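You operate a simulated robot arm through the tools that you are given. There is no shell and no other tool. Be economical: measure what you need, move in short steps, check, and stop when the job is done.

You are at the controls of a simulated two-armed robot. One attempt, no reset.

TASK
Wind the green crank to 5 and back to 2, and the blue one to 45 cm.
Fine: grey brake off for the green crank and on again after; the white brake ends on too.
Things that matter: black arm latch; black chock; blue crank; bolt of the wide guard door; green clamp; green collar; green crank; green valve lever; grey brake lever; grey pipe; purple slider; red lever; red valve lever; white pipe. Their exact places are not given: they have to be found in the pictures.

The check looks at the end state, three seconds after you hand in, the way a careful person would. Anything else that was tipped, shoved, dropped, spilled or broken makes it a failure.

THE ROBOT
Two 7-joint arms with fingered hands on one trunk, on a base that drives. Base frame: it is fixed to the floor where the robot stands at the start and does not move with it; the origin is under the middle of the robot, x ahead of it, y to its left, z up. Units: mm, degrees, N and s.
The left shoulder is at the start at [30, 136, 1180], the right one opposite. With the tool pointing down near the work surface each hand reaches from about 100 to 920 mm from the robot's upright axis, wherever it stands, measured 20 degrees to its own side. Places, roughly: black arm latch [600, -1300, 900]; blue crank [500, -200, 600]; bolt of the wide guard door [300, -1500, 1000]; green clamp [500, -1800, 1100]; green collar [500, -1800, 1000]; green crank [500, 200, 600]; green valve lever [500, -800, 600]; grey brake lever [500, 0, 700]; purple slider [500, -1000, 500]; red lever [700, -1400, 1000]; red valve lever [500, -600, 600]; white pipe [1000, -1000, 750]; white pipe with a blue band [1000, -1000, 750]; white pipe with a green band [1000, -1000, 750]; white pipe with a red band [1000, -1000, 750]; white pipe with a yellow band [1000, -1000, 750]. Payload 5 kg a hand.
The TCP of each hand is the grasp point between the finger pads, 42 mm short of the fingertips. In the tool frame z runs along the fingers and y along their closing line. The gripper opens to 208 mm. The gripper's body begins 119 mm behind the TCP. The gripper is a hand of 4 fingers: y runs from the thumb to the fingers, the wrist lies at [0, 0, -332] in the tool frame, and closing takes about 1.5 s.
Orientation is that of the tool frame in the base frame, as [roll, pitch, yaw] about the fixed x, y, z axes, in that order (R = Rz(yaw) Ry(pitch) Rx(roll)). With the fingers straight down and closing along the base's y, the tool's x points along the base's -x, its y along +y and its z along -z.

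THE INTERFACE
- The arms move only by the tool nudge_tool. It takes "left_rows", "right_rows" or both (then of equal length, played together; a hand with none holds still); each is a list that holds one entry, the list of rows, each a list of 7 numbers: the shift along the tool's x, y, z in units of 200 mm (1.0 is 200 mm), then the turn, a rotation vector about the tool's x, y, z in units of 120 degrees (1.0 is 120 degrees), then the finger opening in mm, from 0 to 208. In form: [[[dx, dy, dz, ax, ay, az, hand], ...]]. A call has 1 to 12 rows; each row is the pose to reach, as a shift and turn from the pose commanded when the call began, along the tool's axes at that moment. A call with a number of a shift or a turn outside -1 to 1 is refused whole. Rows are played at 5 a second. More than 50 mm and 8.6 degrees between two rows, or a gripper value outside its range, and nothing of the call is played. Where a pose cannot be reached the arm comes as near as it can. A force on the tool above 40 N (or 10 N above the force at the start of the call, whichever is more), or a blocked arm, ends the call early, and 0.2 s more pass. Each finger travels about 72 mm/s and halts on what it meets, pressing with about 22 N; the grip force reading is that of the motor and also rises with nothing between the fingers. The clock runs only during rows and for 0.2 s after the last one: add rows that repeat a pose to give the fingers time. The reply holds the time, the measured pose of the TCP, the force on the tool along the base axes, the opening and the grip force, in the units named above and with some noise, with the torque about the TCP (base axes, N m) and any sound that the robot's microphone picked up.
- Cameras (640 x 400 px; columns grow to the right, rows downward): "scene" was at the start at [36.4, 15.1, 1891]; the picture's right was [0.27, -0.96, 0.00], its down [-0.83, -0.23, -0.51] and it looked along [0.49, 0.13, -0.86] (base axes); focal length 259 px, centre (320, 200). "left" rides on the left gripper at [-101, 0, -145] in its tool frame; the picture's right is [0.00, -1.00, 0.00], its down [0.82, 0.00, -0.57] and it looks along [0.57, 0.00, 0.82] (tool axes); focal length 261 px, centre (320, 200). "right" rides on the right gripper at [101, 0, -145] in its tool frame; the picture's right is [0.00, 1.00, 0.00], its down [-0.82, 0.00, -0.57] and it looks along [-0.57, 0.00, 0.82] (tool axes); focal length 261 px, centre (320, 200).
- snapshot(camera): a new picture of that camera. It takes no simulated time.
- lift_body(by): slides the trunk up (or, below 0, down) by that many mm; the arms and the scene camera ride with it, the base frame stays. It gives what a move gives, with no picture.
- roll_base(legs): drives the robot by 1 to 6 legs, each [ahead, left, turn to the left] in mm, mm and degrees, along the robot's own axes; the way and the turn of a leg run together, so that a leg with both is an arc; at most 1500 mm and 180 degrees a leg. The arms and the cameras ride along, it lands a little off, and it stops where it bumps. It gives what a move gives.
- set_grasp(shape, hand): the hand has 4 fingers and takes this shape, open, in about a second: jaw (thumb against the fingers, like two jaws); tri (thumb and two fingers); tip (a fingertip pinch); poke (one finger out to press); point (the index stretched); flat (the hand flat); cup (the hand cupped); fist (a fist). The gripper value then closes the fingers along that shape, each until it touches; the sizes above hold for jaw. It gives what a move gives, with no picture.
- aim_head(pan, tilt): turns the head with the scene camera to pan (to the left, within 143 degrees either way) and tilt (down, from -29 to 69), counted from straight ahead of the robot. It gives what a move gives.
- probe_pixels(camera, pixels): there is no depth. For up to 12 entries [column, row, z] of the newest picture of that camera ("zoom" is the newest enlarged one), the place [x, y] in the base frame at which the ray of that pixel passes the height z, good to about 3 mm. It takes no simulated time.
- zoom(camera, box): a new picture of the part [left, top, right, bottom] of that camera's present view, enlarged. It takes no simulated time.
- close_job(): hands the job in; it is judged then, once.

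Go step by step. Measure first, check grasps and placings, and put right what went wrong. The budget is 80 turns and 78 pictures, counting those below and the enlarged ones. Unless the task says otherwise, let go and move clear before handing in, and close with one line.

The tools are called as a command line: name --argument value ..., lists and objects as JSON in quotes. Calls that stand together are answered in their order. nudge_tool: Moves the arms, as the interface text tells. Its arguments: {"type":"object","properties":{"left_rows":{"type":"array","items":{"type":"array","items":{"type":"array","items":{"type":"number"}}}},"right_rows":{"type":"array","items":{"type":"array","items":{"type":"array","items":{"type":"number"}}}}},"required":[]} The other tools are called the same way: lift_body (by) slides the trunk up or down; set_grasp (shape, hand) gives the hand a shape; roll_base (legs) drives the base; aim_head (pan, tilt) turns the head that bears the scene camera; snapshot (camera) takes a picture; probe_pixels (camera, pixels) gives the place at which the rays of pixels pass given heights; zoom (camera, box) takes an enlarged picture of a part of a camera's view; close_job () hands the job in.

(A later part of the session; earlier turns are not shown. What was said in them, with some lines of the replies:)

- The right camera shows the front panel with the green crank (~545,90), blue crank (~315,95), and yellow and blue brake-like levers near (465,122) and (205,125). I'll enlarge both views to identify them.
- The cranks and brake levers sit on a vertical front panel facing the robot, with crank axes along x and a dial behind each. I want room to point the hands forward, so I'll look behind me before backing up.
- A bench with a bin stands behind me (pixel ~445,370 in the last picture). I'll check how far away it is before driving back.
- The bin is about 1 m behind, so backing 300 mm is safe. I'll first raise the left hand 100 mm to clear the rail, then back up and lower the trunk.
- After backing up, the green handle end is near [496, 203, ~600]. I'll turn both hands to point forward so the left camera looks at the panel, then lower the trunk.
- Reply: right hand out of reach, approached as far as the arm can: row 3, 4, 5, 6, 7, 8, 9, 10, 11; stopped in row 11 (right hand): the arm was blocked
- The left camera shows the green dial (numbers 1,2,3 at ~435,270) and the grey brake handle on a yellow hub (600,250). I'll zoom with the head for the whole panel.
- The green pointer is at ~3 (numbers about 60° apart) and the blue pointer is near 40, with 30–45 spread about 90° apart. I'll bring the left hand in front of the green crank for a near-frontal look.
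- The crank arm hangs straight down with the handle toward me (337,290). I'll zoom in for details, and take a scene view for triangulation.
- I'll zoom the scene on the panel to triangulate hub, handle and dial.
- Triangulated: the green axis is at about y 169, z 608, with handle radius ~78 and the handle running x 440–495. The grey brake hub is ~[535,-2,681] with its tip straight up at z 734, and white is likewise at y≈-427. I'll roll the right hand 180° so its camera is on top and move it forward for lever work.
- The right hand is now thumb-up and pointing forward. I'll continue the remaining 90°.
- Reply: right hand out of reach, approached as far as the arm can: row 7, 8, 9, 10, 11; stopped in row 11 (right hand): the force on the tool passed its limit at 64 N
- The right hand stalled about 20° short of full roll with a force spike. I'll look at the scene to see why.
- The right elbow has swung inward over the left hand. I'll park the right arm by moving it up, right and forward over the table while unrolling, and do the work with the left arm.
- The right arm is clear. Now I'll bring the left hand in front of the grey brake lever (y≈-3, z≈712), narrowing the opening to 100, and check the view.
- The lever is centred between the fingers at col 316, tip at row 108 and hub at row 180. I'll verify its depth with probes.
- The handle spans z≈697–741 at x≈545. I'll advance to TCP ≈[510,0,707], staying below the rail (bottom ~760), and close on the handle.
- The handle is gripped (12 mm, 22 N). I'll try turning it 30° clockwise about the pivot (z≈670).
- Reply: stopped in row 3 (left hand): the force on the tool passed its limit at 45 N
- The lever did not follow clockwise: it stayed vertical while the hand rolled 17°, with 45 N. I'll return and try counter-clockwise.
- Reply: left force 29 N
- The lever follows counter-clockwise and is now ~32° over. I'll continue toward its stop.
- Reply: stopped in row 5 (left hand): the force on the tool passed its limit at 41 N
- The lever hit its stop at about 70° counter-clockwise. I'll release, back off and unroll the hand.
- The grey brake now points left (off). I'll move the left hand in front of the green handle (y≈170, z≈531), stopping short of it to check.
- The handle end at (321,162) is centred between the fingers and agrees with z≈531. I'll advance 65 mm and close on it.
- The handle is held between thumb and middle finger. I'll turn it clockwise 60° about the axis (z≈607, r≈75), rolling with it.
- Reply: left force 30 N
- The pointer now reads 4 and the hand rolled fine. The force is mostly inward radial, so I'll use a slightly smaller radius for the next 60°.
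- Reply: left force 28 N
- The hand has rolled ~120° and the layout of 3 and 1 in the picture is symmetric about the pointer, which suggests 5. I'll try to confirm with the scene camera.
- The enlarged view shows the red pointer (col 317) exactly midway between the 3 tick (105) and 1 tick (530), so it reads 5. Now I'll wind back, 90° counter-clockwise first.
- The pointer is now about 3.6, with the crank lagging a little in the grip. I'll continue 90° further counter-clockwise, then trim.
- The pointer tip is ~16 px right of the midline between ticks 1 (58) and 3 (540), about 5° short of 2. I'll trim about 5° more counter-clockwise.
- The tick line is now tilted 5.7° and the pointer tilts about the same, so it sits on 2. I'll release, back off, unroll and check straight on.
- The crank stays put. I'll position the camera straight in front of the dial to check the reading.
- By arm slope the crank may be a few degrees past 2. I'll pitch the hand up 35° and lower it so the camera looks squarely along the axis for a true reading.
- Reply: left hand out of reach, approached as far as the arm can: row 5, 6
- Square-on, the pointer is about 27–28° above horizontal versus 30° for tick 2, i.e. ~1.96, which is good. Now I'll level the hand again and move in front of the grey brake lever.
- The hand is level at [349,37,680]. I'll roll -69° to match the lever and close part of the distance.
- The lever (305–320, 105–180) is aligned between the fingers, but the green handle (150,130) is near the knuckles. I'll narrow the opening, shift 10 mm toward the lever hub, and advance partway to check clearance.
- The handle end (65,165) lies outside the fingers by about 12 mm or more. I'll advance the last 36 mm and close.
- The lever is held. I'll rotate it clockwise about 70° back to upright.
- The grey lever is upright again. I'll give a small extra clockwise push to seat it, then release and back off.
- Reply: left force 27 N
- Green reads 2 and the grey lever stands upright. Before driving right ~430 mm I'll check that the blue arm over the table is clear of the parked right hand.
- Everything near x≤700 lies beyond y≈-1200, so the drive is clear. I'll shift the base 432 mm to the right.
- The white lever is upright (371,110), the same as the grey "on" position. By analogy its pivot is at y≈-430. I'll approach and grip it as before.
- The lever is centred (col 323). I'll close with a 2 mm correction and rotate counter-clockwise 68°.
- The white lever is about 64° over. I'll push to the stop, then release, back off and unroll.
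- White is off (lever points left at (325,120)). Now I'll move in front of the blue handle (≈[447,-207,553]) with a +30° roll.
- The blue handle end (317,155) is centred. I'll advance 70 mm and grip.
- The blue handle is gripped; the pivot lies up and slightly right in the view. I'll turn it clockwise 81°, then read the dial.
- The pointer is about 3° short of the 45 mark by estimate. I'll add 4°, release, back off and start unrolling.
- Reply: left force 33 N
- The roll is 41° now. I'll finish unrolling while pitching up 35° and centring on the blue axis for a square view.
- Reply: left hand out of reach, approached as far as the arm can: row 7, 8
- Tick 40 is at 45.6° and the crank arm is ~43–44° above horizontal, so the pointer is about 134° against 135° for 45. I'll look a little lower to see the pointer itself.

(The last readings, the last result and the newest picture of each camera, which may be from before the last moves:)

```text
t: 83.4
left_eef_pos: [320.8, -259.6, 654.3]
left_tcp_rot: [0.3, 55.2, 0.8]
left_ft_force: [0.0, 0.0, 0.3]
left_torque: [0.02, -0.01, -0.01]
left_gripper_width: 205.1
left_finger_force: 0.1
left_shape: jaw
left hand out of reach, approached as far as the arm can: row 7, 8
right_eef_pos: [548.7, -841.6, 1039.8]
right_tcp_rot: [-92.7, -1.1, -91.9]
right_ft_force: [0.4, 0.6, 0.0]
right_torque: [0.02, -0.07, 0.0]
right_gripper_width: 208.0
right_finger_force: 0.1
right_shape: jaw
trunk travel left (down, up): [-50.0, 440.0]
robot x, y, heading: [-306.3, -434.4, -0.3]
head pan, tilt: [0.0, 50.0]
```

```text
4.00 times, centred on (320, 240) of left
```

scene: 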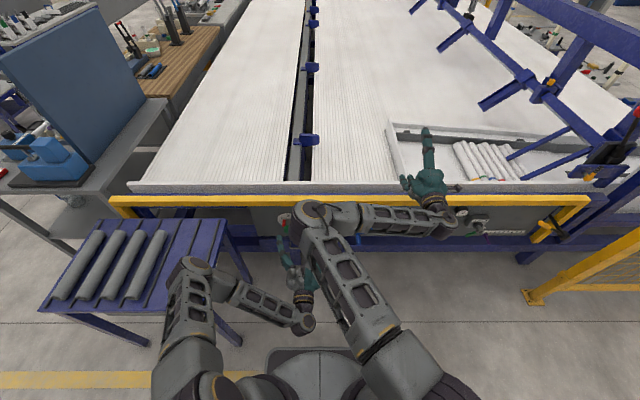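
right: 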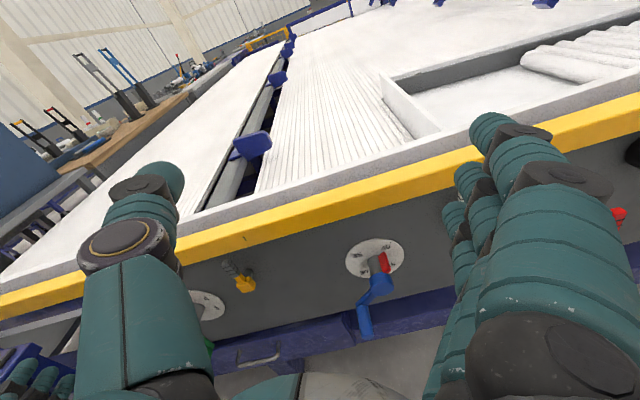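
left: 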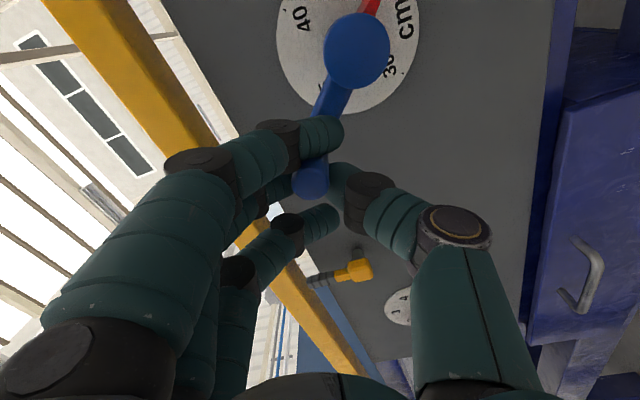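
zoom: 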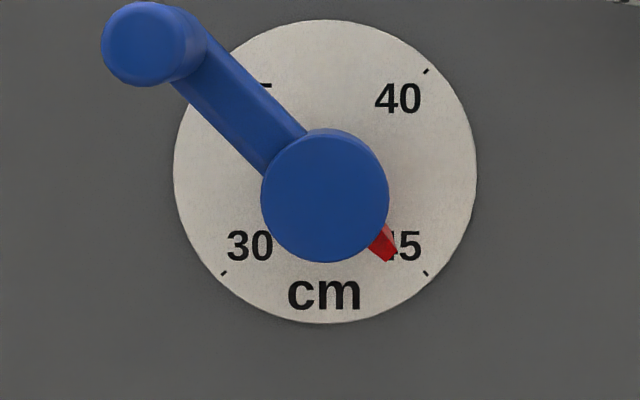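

The pointer tip sits at 45 (136°). Now the white brake: I'll level the hand and move in front of its lever.

nudge_tool --left_rows '[[[-0.016, -0.1, 0.03, 0, 0.06, 0, 180], [-0.016, -0.25, 0.08, 0, 0.12, 0, 150], [-0.016, -0.4, 0.12, 0, 0.18, 0, 120], [-0.016, -0.55, 0.16, 0, 0.24, 0, 90], [-0.016, -0.66, 0.187, 0, 0.29, 0, 65], [-0.016, -0.66, 0.187, 0, 0.29, 0, 65]]]'

nudge_tool --left_rows '[[[0, 0, 0.05, 0, 0, -0.065, 65], [0, 0, 0.1, 0, 0, -0.13, 65], [0, 0, 0.15, 0, 0, -0.195, 65], [0, 0, 0.2, 0, 0, -0.26, 65], [0, 0, 0.25, 0, 0, -0.325, 60], [0, 0, 0.3, 0, 0, -0.39, 60], [0, 0, 0.35, 0, 0, -0.455, 60], [0, 0, 0.4, 0, 0, -0.52, 60], [0, 0, 0.4, 0, 0, -0.59, 60], [0, 0, 0.4, 0, 0, -0.61, 60]]]'

snapshot --camera "left"

```text
t: 84.8
left_eef_pos: [351.5, -390.5, 676.2]
left_tcp_rot: [49.2, 89.8, 49.9]
left_ft_force: [0.7, -0.6, 0.3]
left_torque: [0.02, 0.02, 0.01]
left_gripper_width: 65.4
left_finger_force: 0.2
left_shape: jaw
right_eef_pos: [548.9, -842.3, 1040.4]
right_tcp_rot: [-92.8, -1.0, -91.7]
right_ft_force: [0.6, -1.4, -0.4]
right_torque: [0.01, -0.01, 0.0]
right_gripper_width: 207.7
right_finger_force: 0.0
right_shape: jaw
trunk travel left (down, up): [-50.0, 440.0]
robot x, y, heading: [-302.9, -436.3, -0.2]
head pan, tilt: [0.0, 50.0]
```

```text
t: 87.0
left_eef_pos: [431.0, -389.2, 678.5]
left_tcp_rot: [-89.8, 16.8, -89.4]
left_ft_force: [0.2, -0.1, -0.1]
left_torque: [0.03, 0.02, 0.0]
left_gripper_width: 60.5
left_finger_force: 0.1
left_shape: jaw
right_eef_pos: [549.3, -843.0, 1039.4]
right_tcp_rot: [-92.7, -0.9, -91.8]
right_ft_force: [0.0, -0.1, -0.2]
right_torque: [0.0, 0.0, -0.02]
right_gripper_width: 207.8
right_finger_force: 0.0
right_shape: jaw
trunk travel left (down, up): [-50.0, 440.0]
robot x, y, heading: [-307.1, -434.3, -0.4]
head pan, tilt: [0.0, 50.0]
```

```text
16 pictures are left
```

left: 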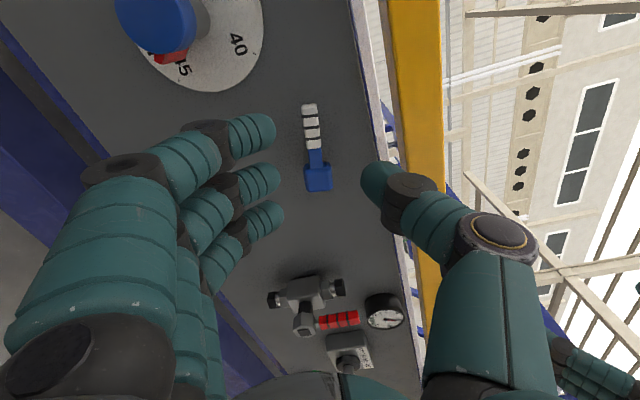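

The white lever (310,105)–(318,180) is aligned between the fingers. I'll advance and grip it.

nudge_tool --left_rows '[[[0.04, 0.005, 0.1, 0, 0, 0, 50], [0.04, 0.005, 0.25, 0, 0, 0, 46], [0.04, 0.005, 0.38, 0, 0, 0, 46], [0.04, 0.005, 0.38, 0, 0, 0, 25], [0.04, 0.005, 0.38, 0, 0, 0, 10], [0.04, 0.005, 0.38, 0, 0, 0, 5], [0.04, 0.005, 0.38, 0, 0, 0, 5]]]'

snapshot --camera "left"

```text
t: 88.6
left_eef_pos: [508.2, -396.0, 676.2]
left_tcp_rot: [-89.8, 17.0, -89.4]
left_ft_force: [-1.0, 5.4, -10.3]
left_torque: [0.14, 0.49, 0.09]
left_gripper_width: 12.9
left_finger_force: 22.2
left_shape: jaw
right_eef_pos: [550.7, -842.6, 1040.6]
right_tcp_rot: [-92.7, -1.0, -91.9]
right_ft_force: [-1.5, 0.2, 1.3]
right_torque: [0.0, -0.01, 0.01]
right_gripper_width: 207.8
right_finger_force: 0.1
right_shape: jaw
trunk travel left (down, up): [-50.0, 440.0]
robot x, y, heading: [-304.4, -434.7, -0.2]
head pan, tilt: [0.0, 50.0]
```

```text
15 pictures are left
```

left: 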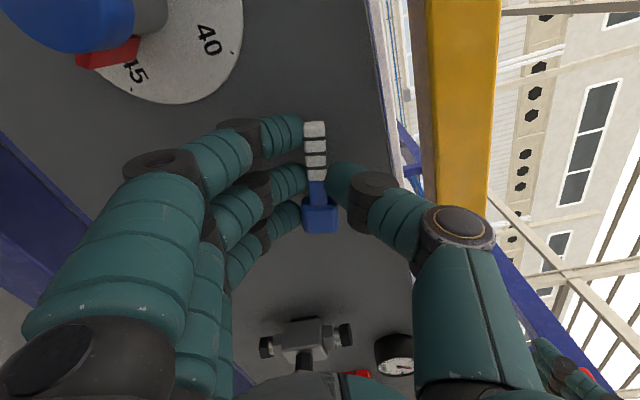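

The white lever is gripped. I'll rotate it clockwise to upright with a slight seating push.

nudge_tool --left_rows '[[[0.0017, -0.0237, 0, 0, 0, 0.0667, 5], [0.0066, -0.0469, 0, 0, 0, 0.1333, 5], [0.0147, -0.0691, 0, 0, 0, 0.2, 5], [0.0258, -0.0901, 0, 0, 0, 0.2667, 5], [0.0398, -0.1093, 0, 0, 0, 0.3333, 5], [0.0562, -0.1263, 0, 0, 0, 0.4, 5], [0.0749, -0.1409, 0, 0, 0, 0.4667, 5], [0.0955, -0.1528, 0, 0, 0, 0.5333, 5], [0.1175, -0.1617, 0, 0, 0, 0.6, 5], [0.13, -0.168, 0, 0, 0, 0.63, 5]]]'

snapshot --camera "left"

```text
t: 90.8
left_eef_pos: [508.7, -430.4, 700.0]
left_tcp_rot: [84.7, 87.3, 85.5]
left_ft_force: [12.1, 0.6, 4.1]
left_torque: [0.01, -0.17, 0.06]
left_gripper_width: 11.7
left_finger_force: 22.1
left_shape: jaw
right_eef_pos: [550.3, -843.8, 1040.7]
right_tcp_rot: [-92.7, -1.0, -91.9]
right_ft_force: [0.6, -0.6, 0.2]
right_torque: [0.01, 0.01, -0.05]
right_gripper_width: 208.1
right_finger_force: 0.1
right_shape: jaw
trunk travel left (down, up): [-50.0, 440.0]
robot x, y, heading: [-304.2, -434.1, -0.2]
head pan, tilt: [0.0, 50.0]
```

```text
14 pictures are left
```

left: 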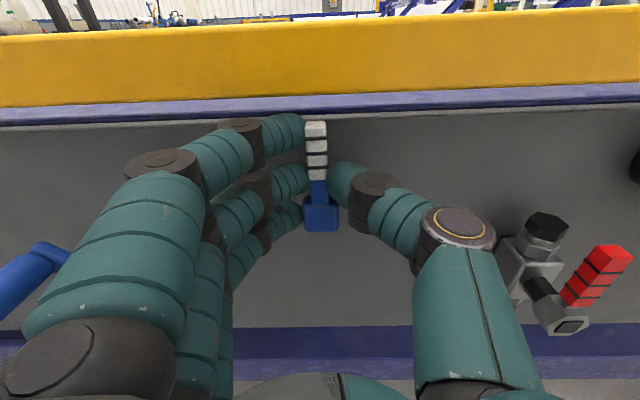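

The white lever is nearly upright (maybe 3° short). I'll press it firmly into its stop, then release.

nudge_tool --left_rows '[[[0, -0.02, 0, 0, 0, 0.015, 5], [0, -0.035, 0, 0, 0, 0.03, 5], [0, -0.035, 0, 0, 0, 0.03, 5]]]'

nudge_tool --left_rows '[[[0, 0, 0, 0, 0, 0, 20], [0, 0, 0, 0, 0, -0.02, 40], [0, 0, 0, 0, 0, -0.04, 60], [0, 0, -0.2, 0, 0, -0.04, 70], [0, 0, -0.4, 0, 0, -0.04, 100], [0, 0, -0.6, 0, 0, -0.04, 150], [0, 0.1, -0.8, 0, 0, -0.04, 200], [0, 0.3, -0.8, 0, 0, -0.04, 208], [0, 0.35, -0.8, 0, 0, -0.04, 208]]]'

snapshot --camera "left"

zoom --camera "left" --box '[190, 60, 430, 210]'

```text
t: 91.6
left_eef_pos: [507.4, -433.9, 699.2]
left_tcp_rot: [87.8, 83.8, 88.7]
left_ft_force: [6.0, 23.8, 6.7]
left_torque: [-0.18, -0.37, 0.8]
left_gripper_width: 11.7
left_finger_force: 22.1
left_shape: jaw
right_eef_pos: [549.7, -840.4, 1041.5]
right_tcp_rot: [-92.7, -1.1, -91.8]
right_ft_force: [0.0, 1.2, -0.3]
right_torque: [-0.03, -0.01, 0.0]
right_gripper_width: 207.7
right_finger_force: 0.1
right_shape: jaw
trunk travel left (down, up): [-50.0, 440.0]
robot x, y, heading: [-307.4, -429.3, -0.3]
head pan, tilt: [0.0, 50.0]
```

```text
t: 93.6
left_eef_pos: [345.8, -369.7, 707.1]
left_tcp_rot: [81.9, 88.7, 82.6]
left_ft_force: [0.5, 0.1, -0.4]
left_torque: [0.02, 0.0, -0.05]
left_gripper_width: 207.9
left_finger_force: 0.1
left_shape: jaw
right_eef_pos: [549.4, -842.7, 1039.6]
right_tcp_rot: [-92.7, -1.0, -92.0]
right_ft_force: [0.2, 0.5, -0.4]
right_torque: [0.0, -0.03, -0.02]
right_gripper_width: 208.0
right_finger_force: 0.2
right_shape: jaw
trunk travel left (down, up): [-50.0, 440.0]
robot x, y, heading: [-304.7, -433.2, -0.0]
head pan, tilt: [0.0, 50.0]
```

```text
13 pictures are left
```

left: 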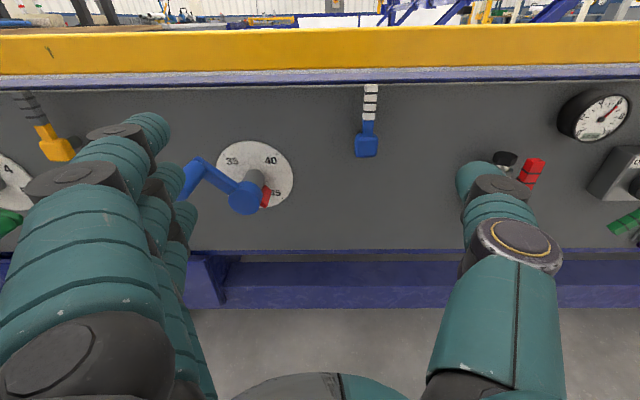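

```text
2.67 times, centred on (310, 135) of left
```

zoom: 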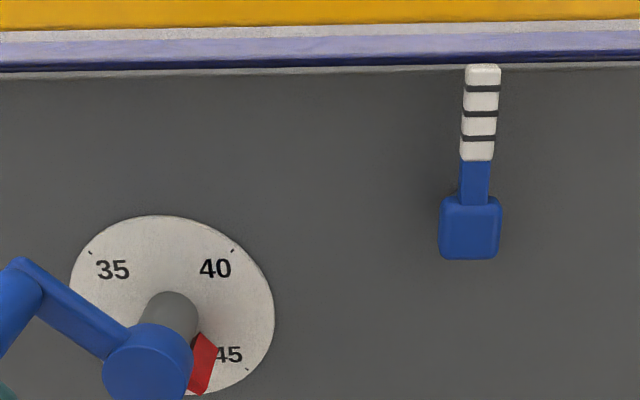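

The white lever is upright and blue reads 45. One last scene check of the green dial and grey lever.

zoom --camera "scene" --box '[180, 170, 340, 270]'

```text
4.00 times, centred on (260, 220) of scene
```

zoom: 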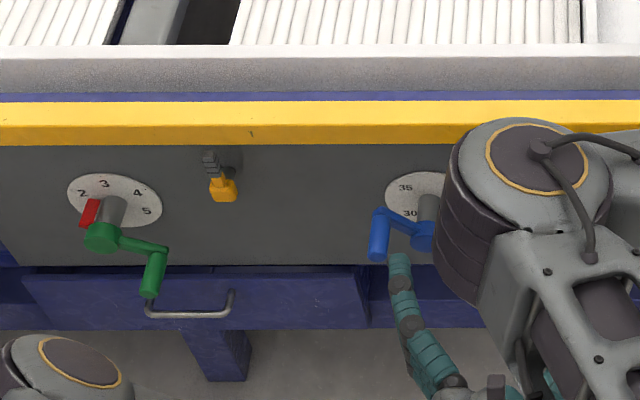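

Green is at 2, grey and white brakes are upright (on), blue is at 45, and both hands are clear. I'm handing in.

close_job

```text
The job is handed in.
```

I wound the green crank to 5 and back to 2 and the blue crank to 45 cm. Both the grey and white brakes are back on, and the hands are clear. On the dials, green reads about 1.96 (roughly 2–3° off the 2 mark) and blue is within about a degree of 45.
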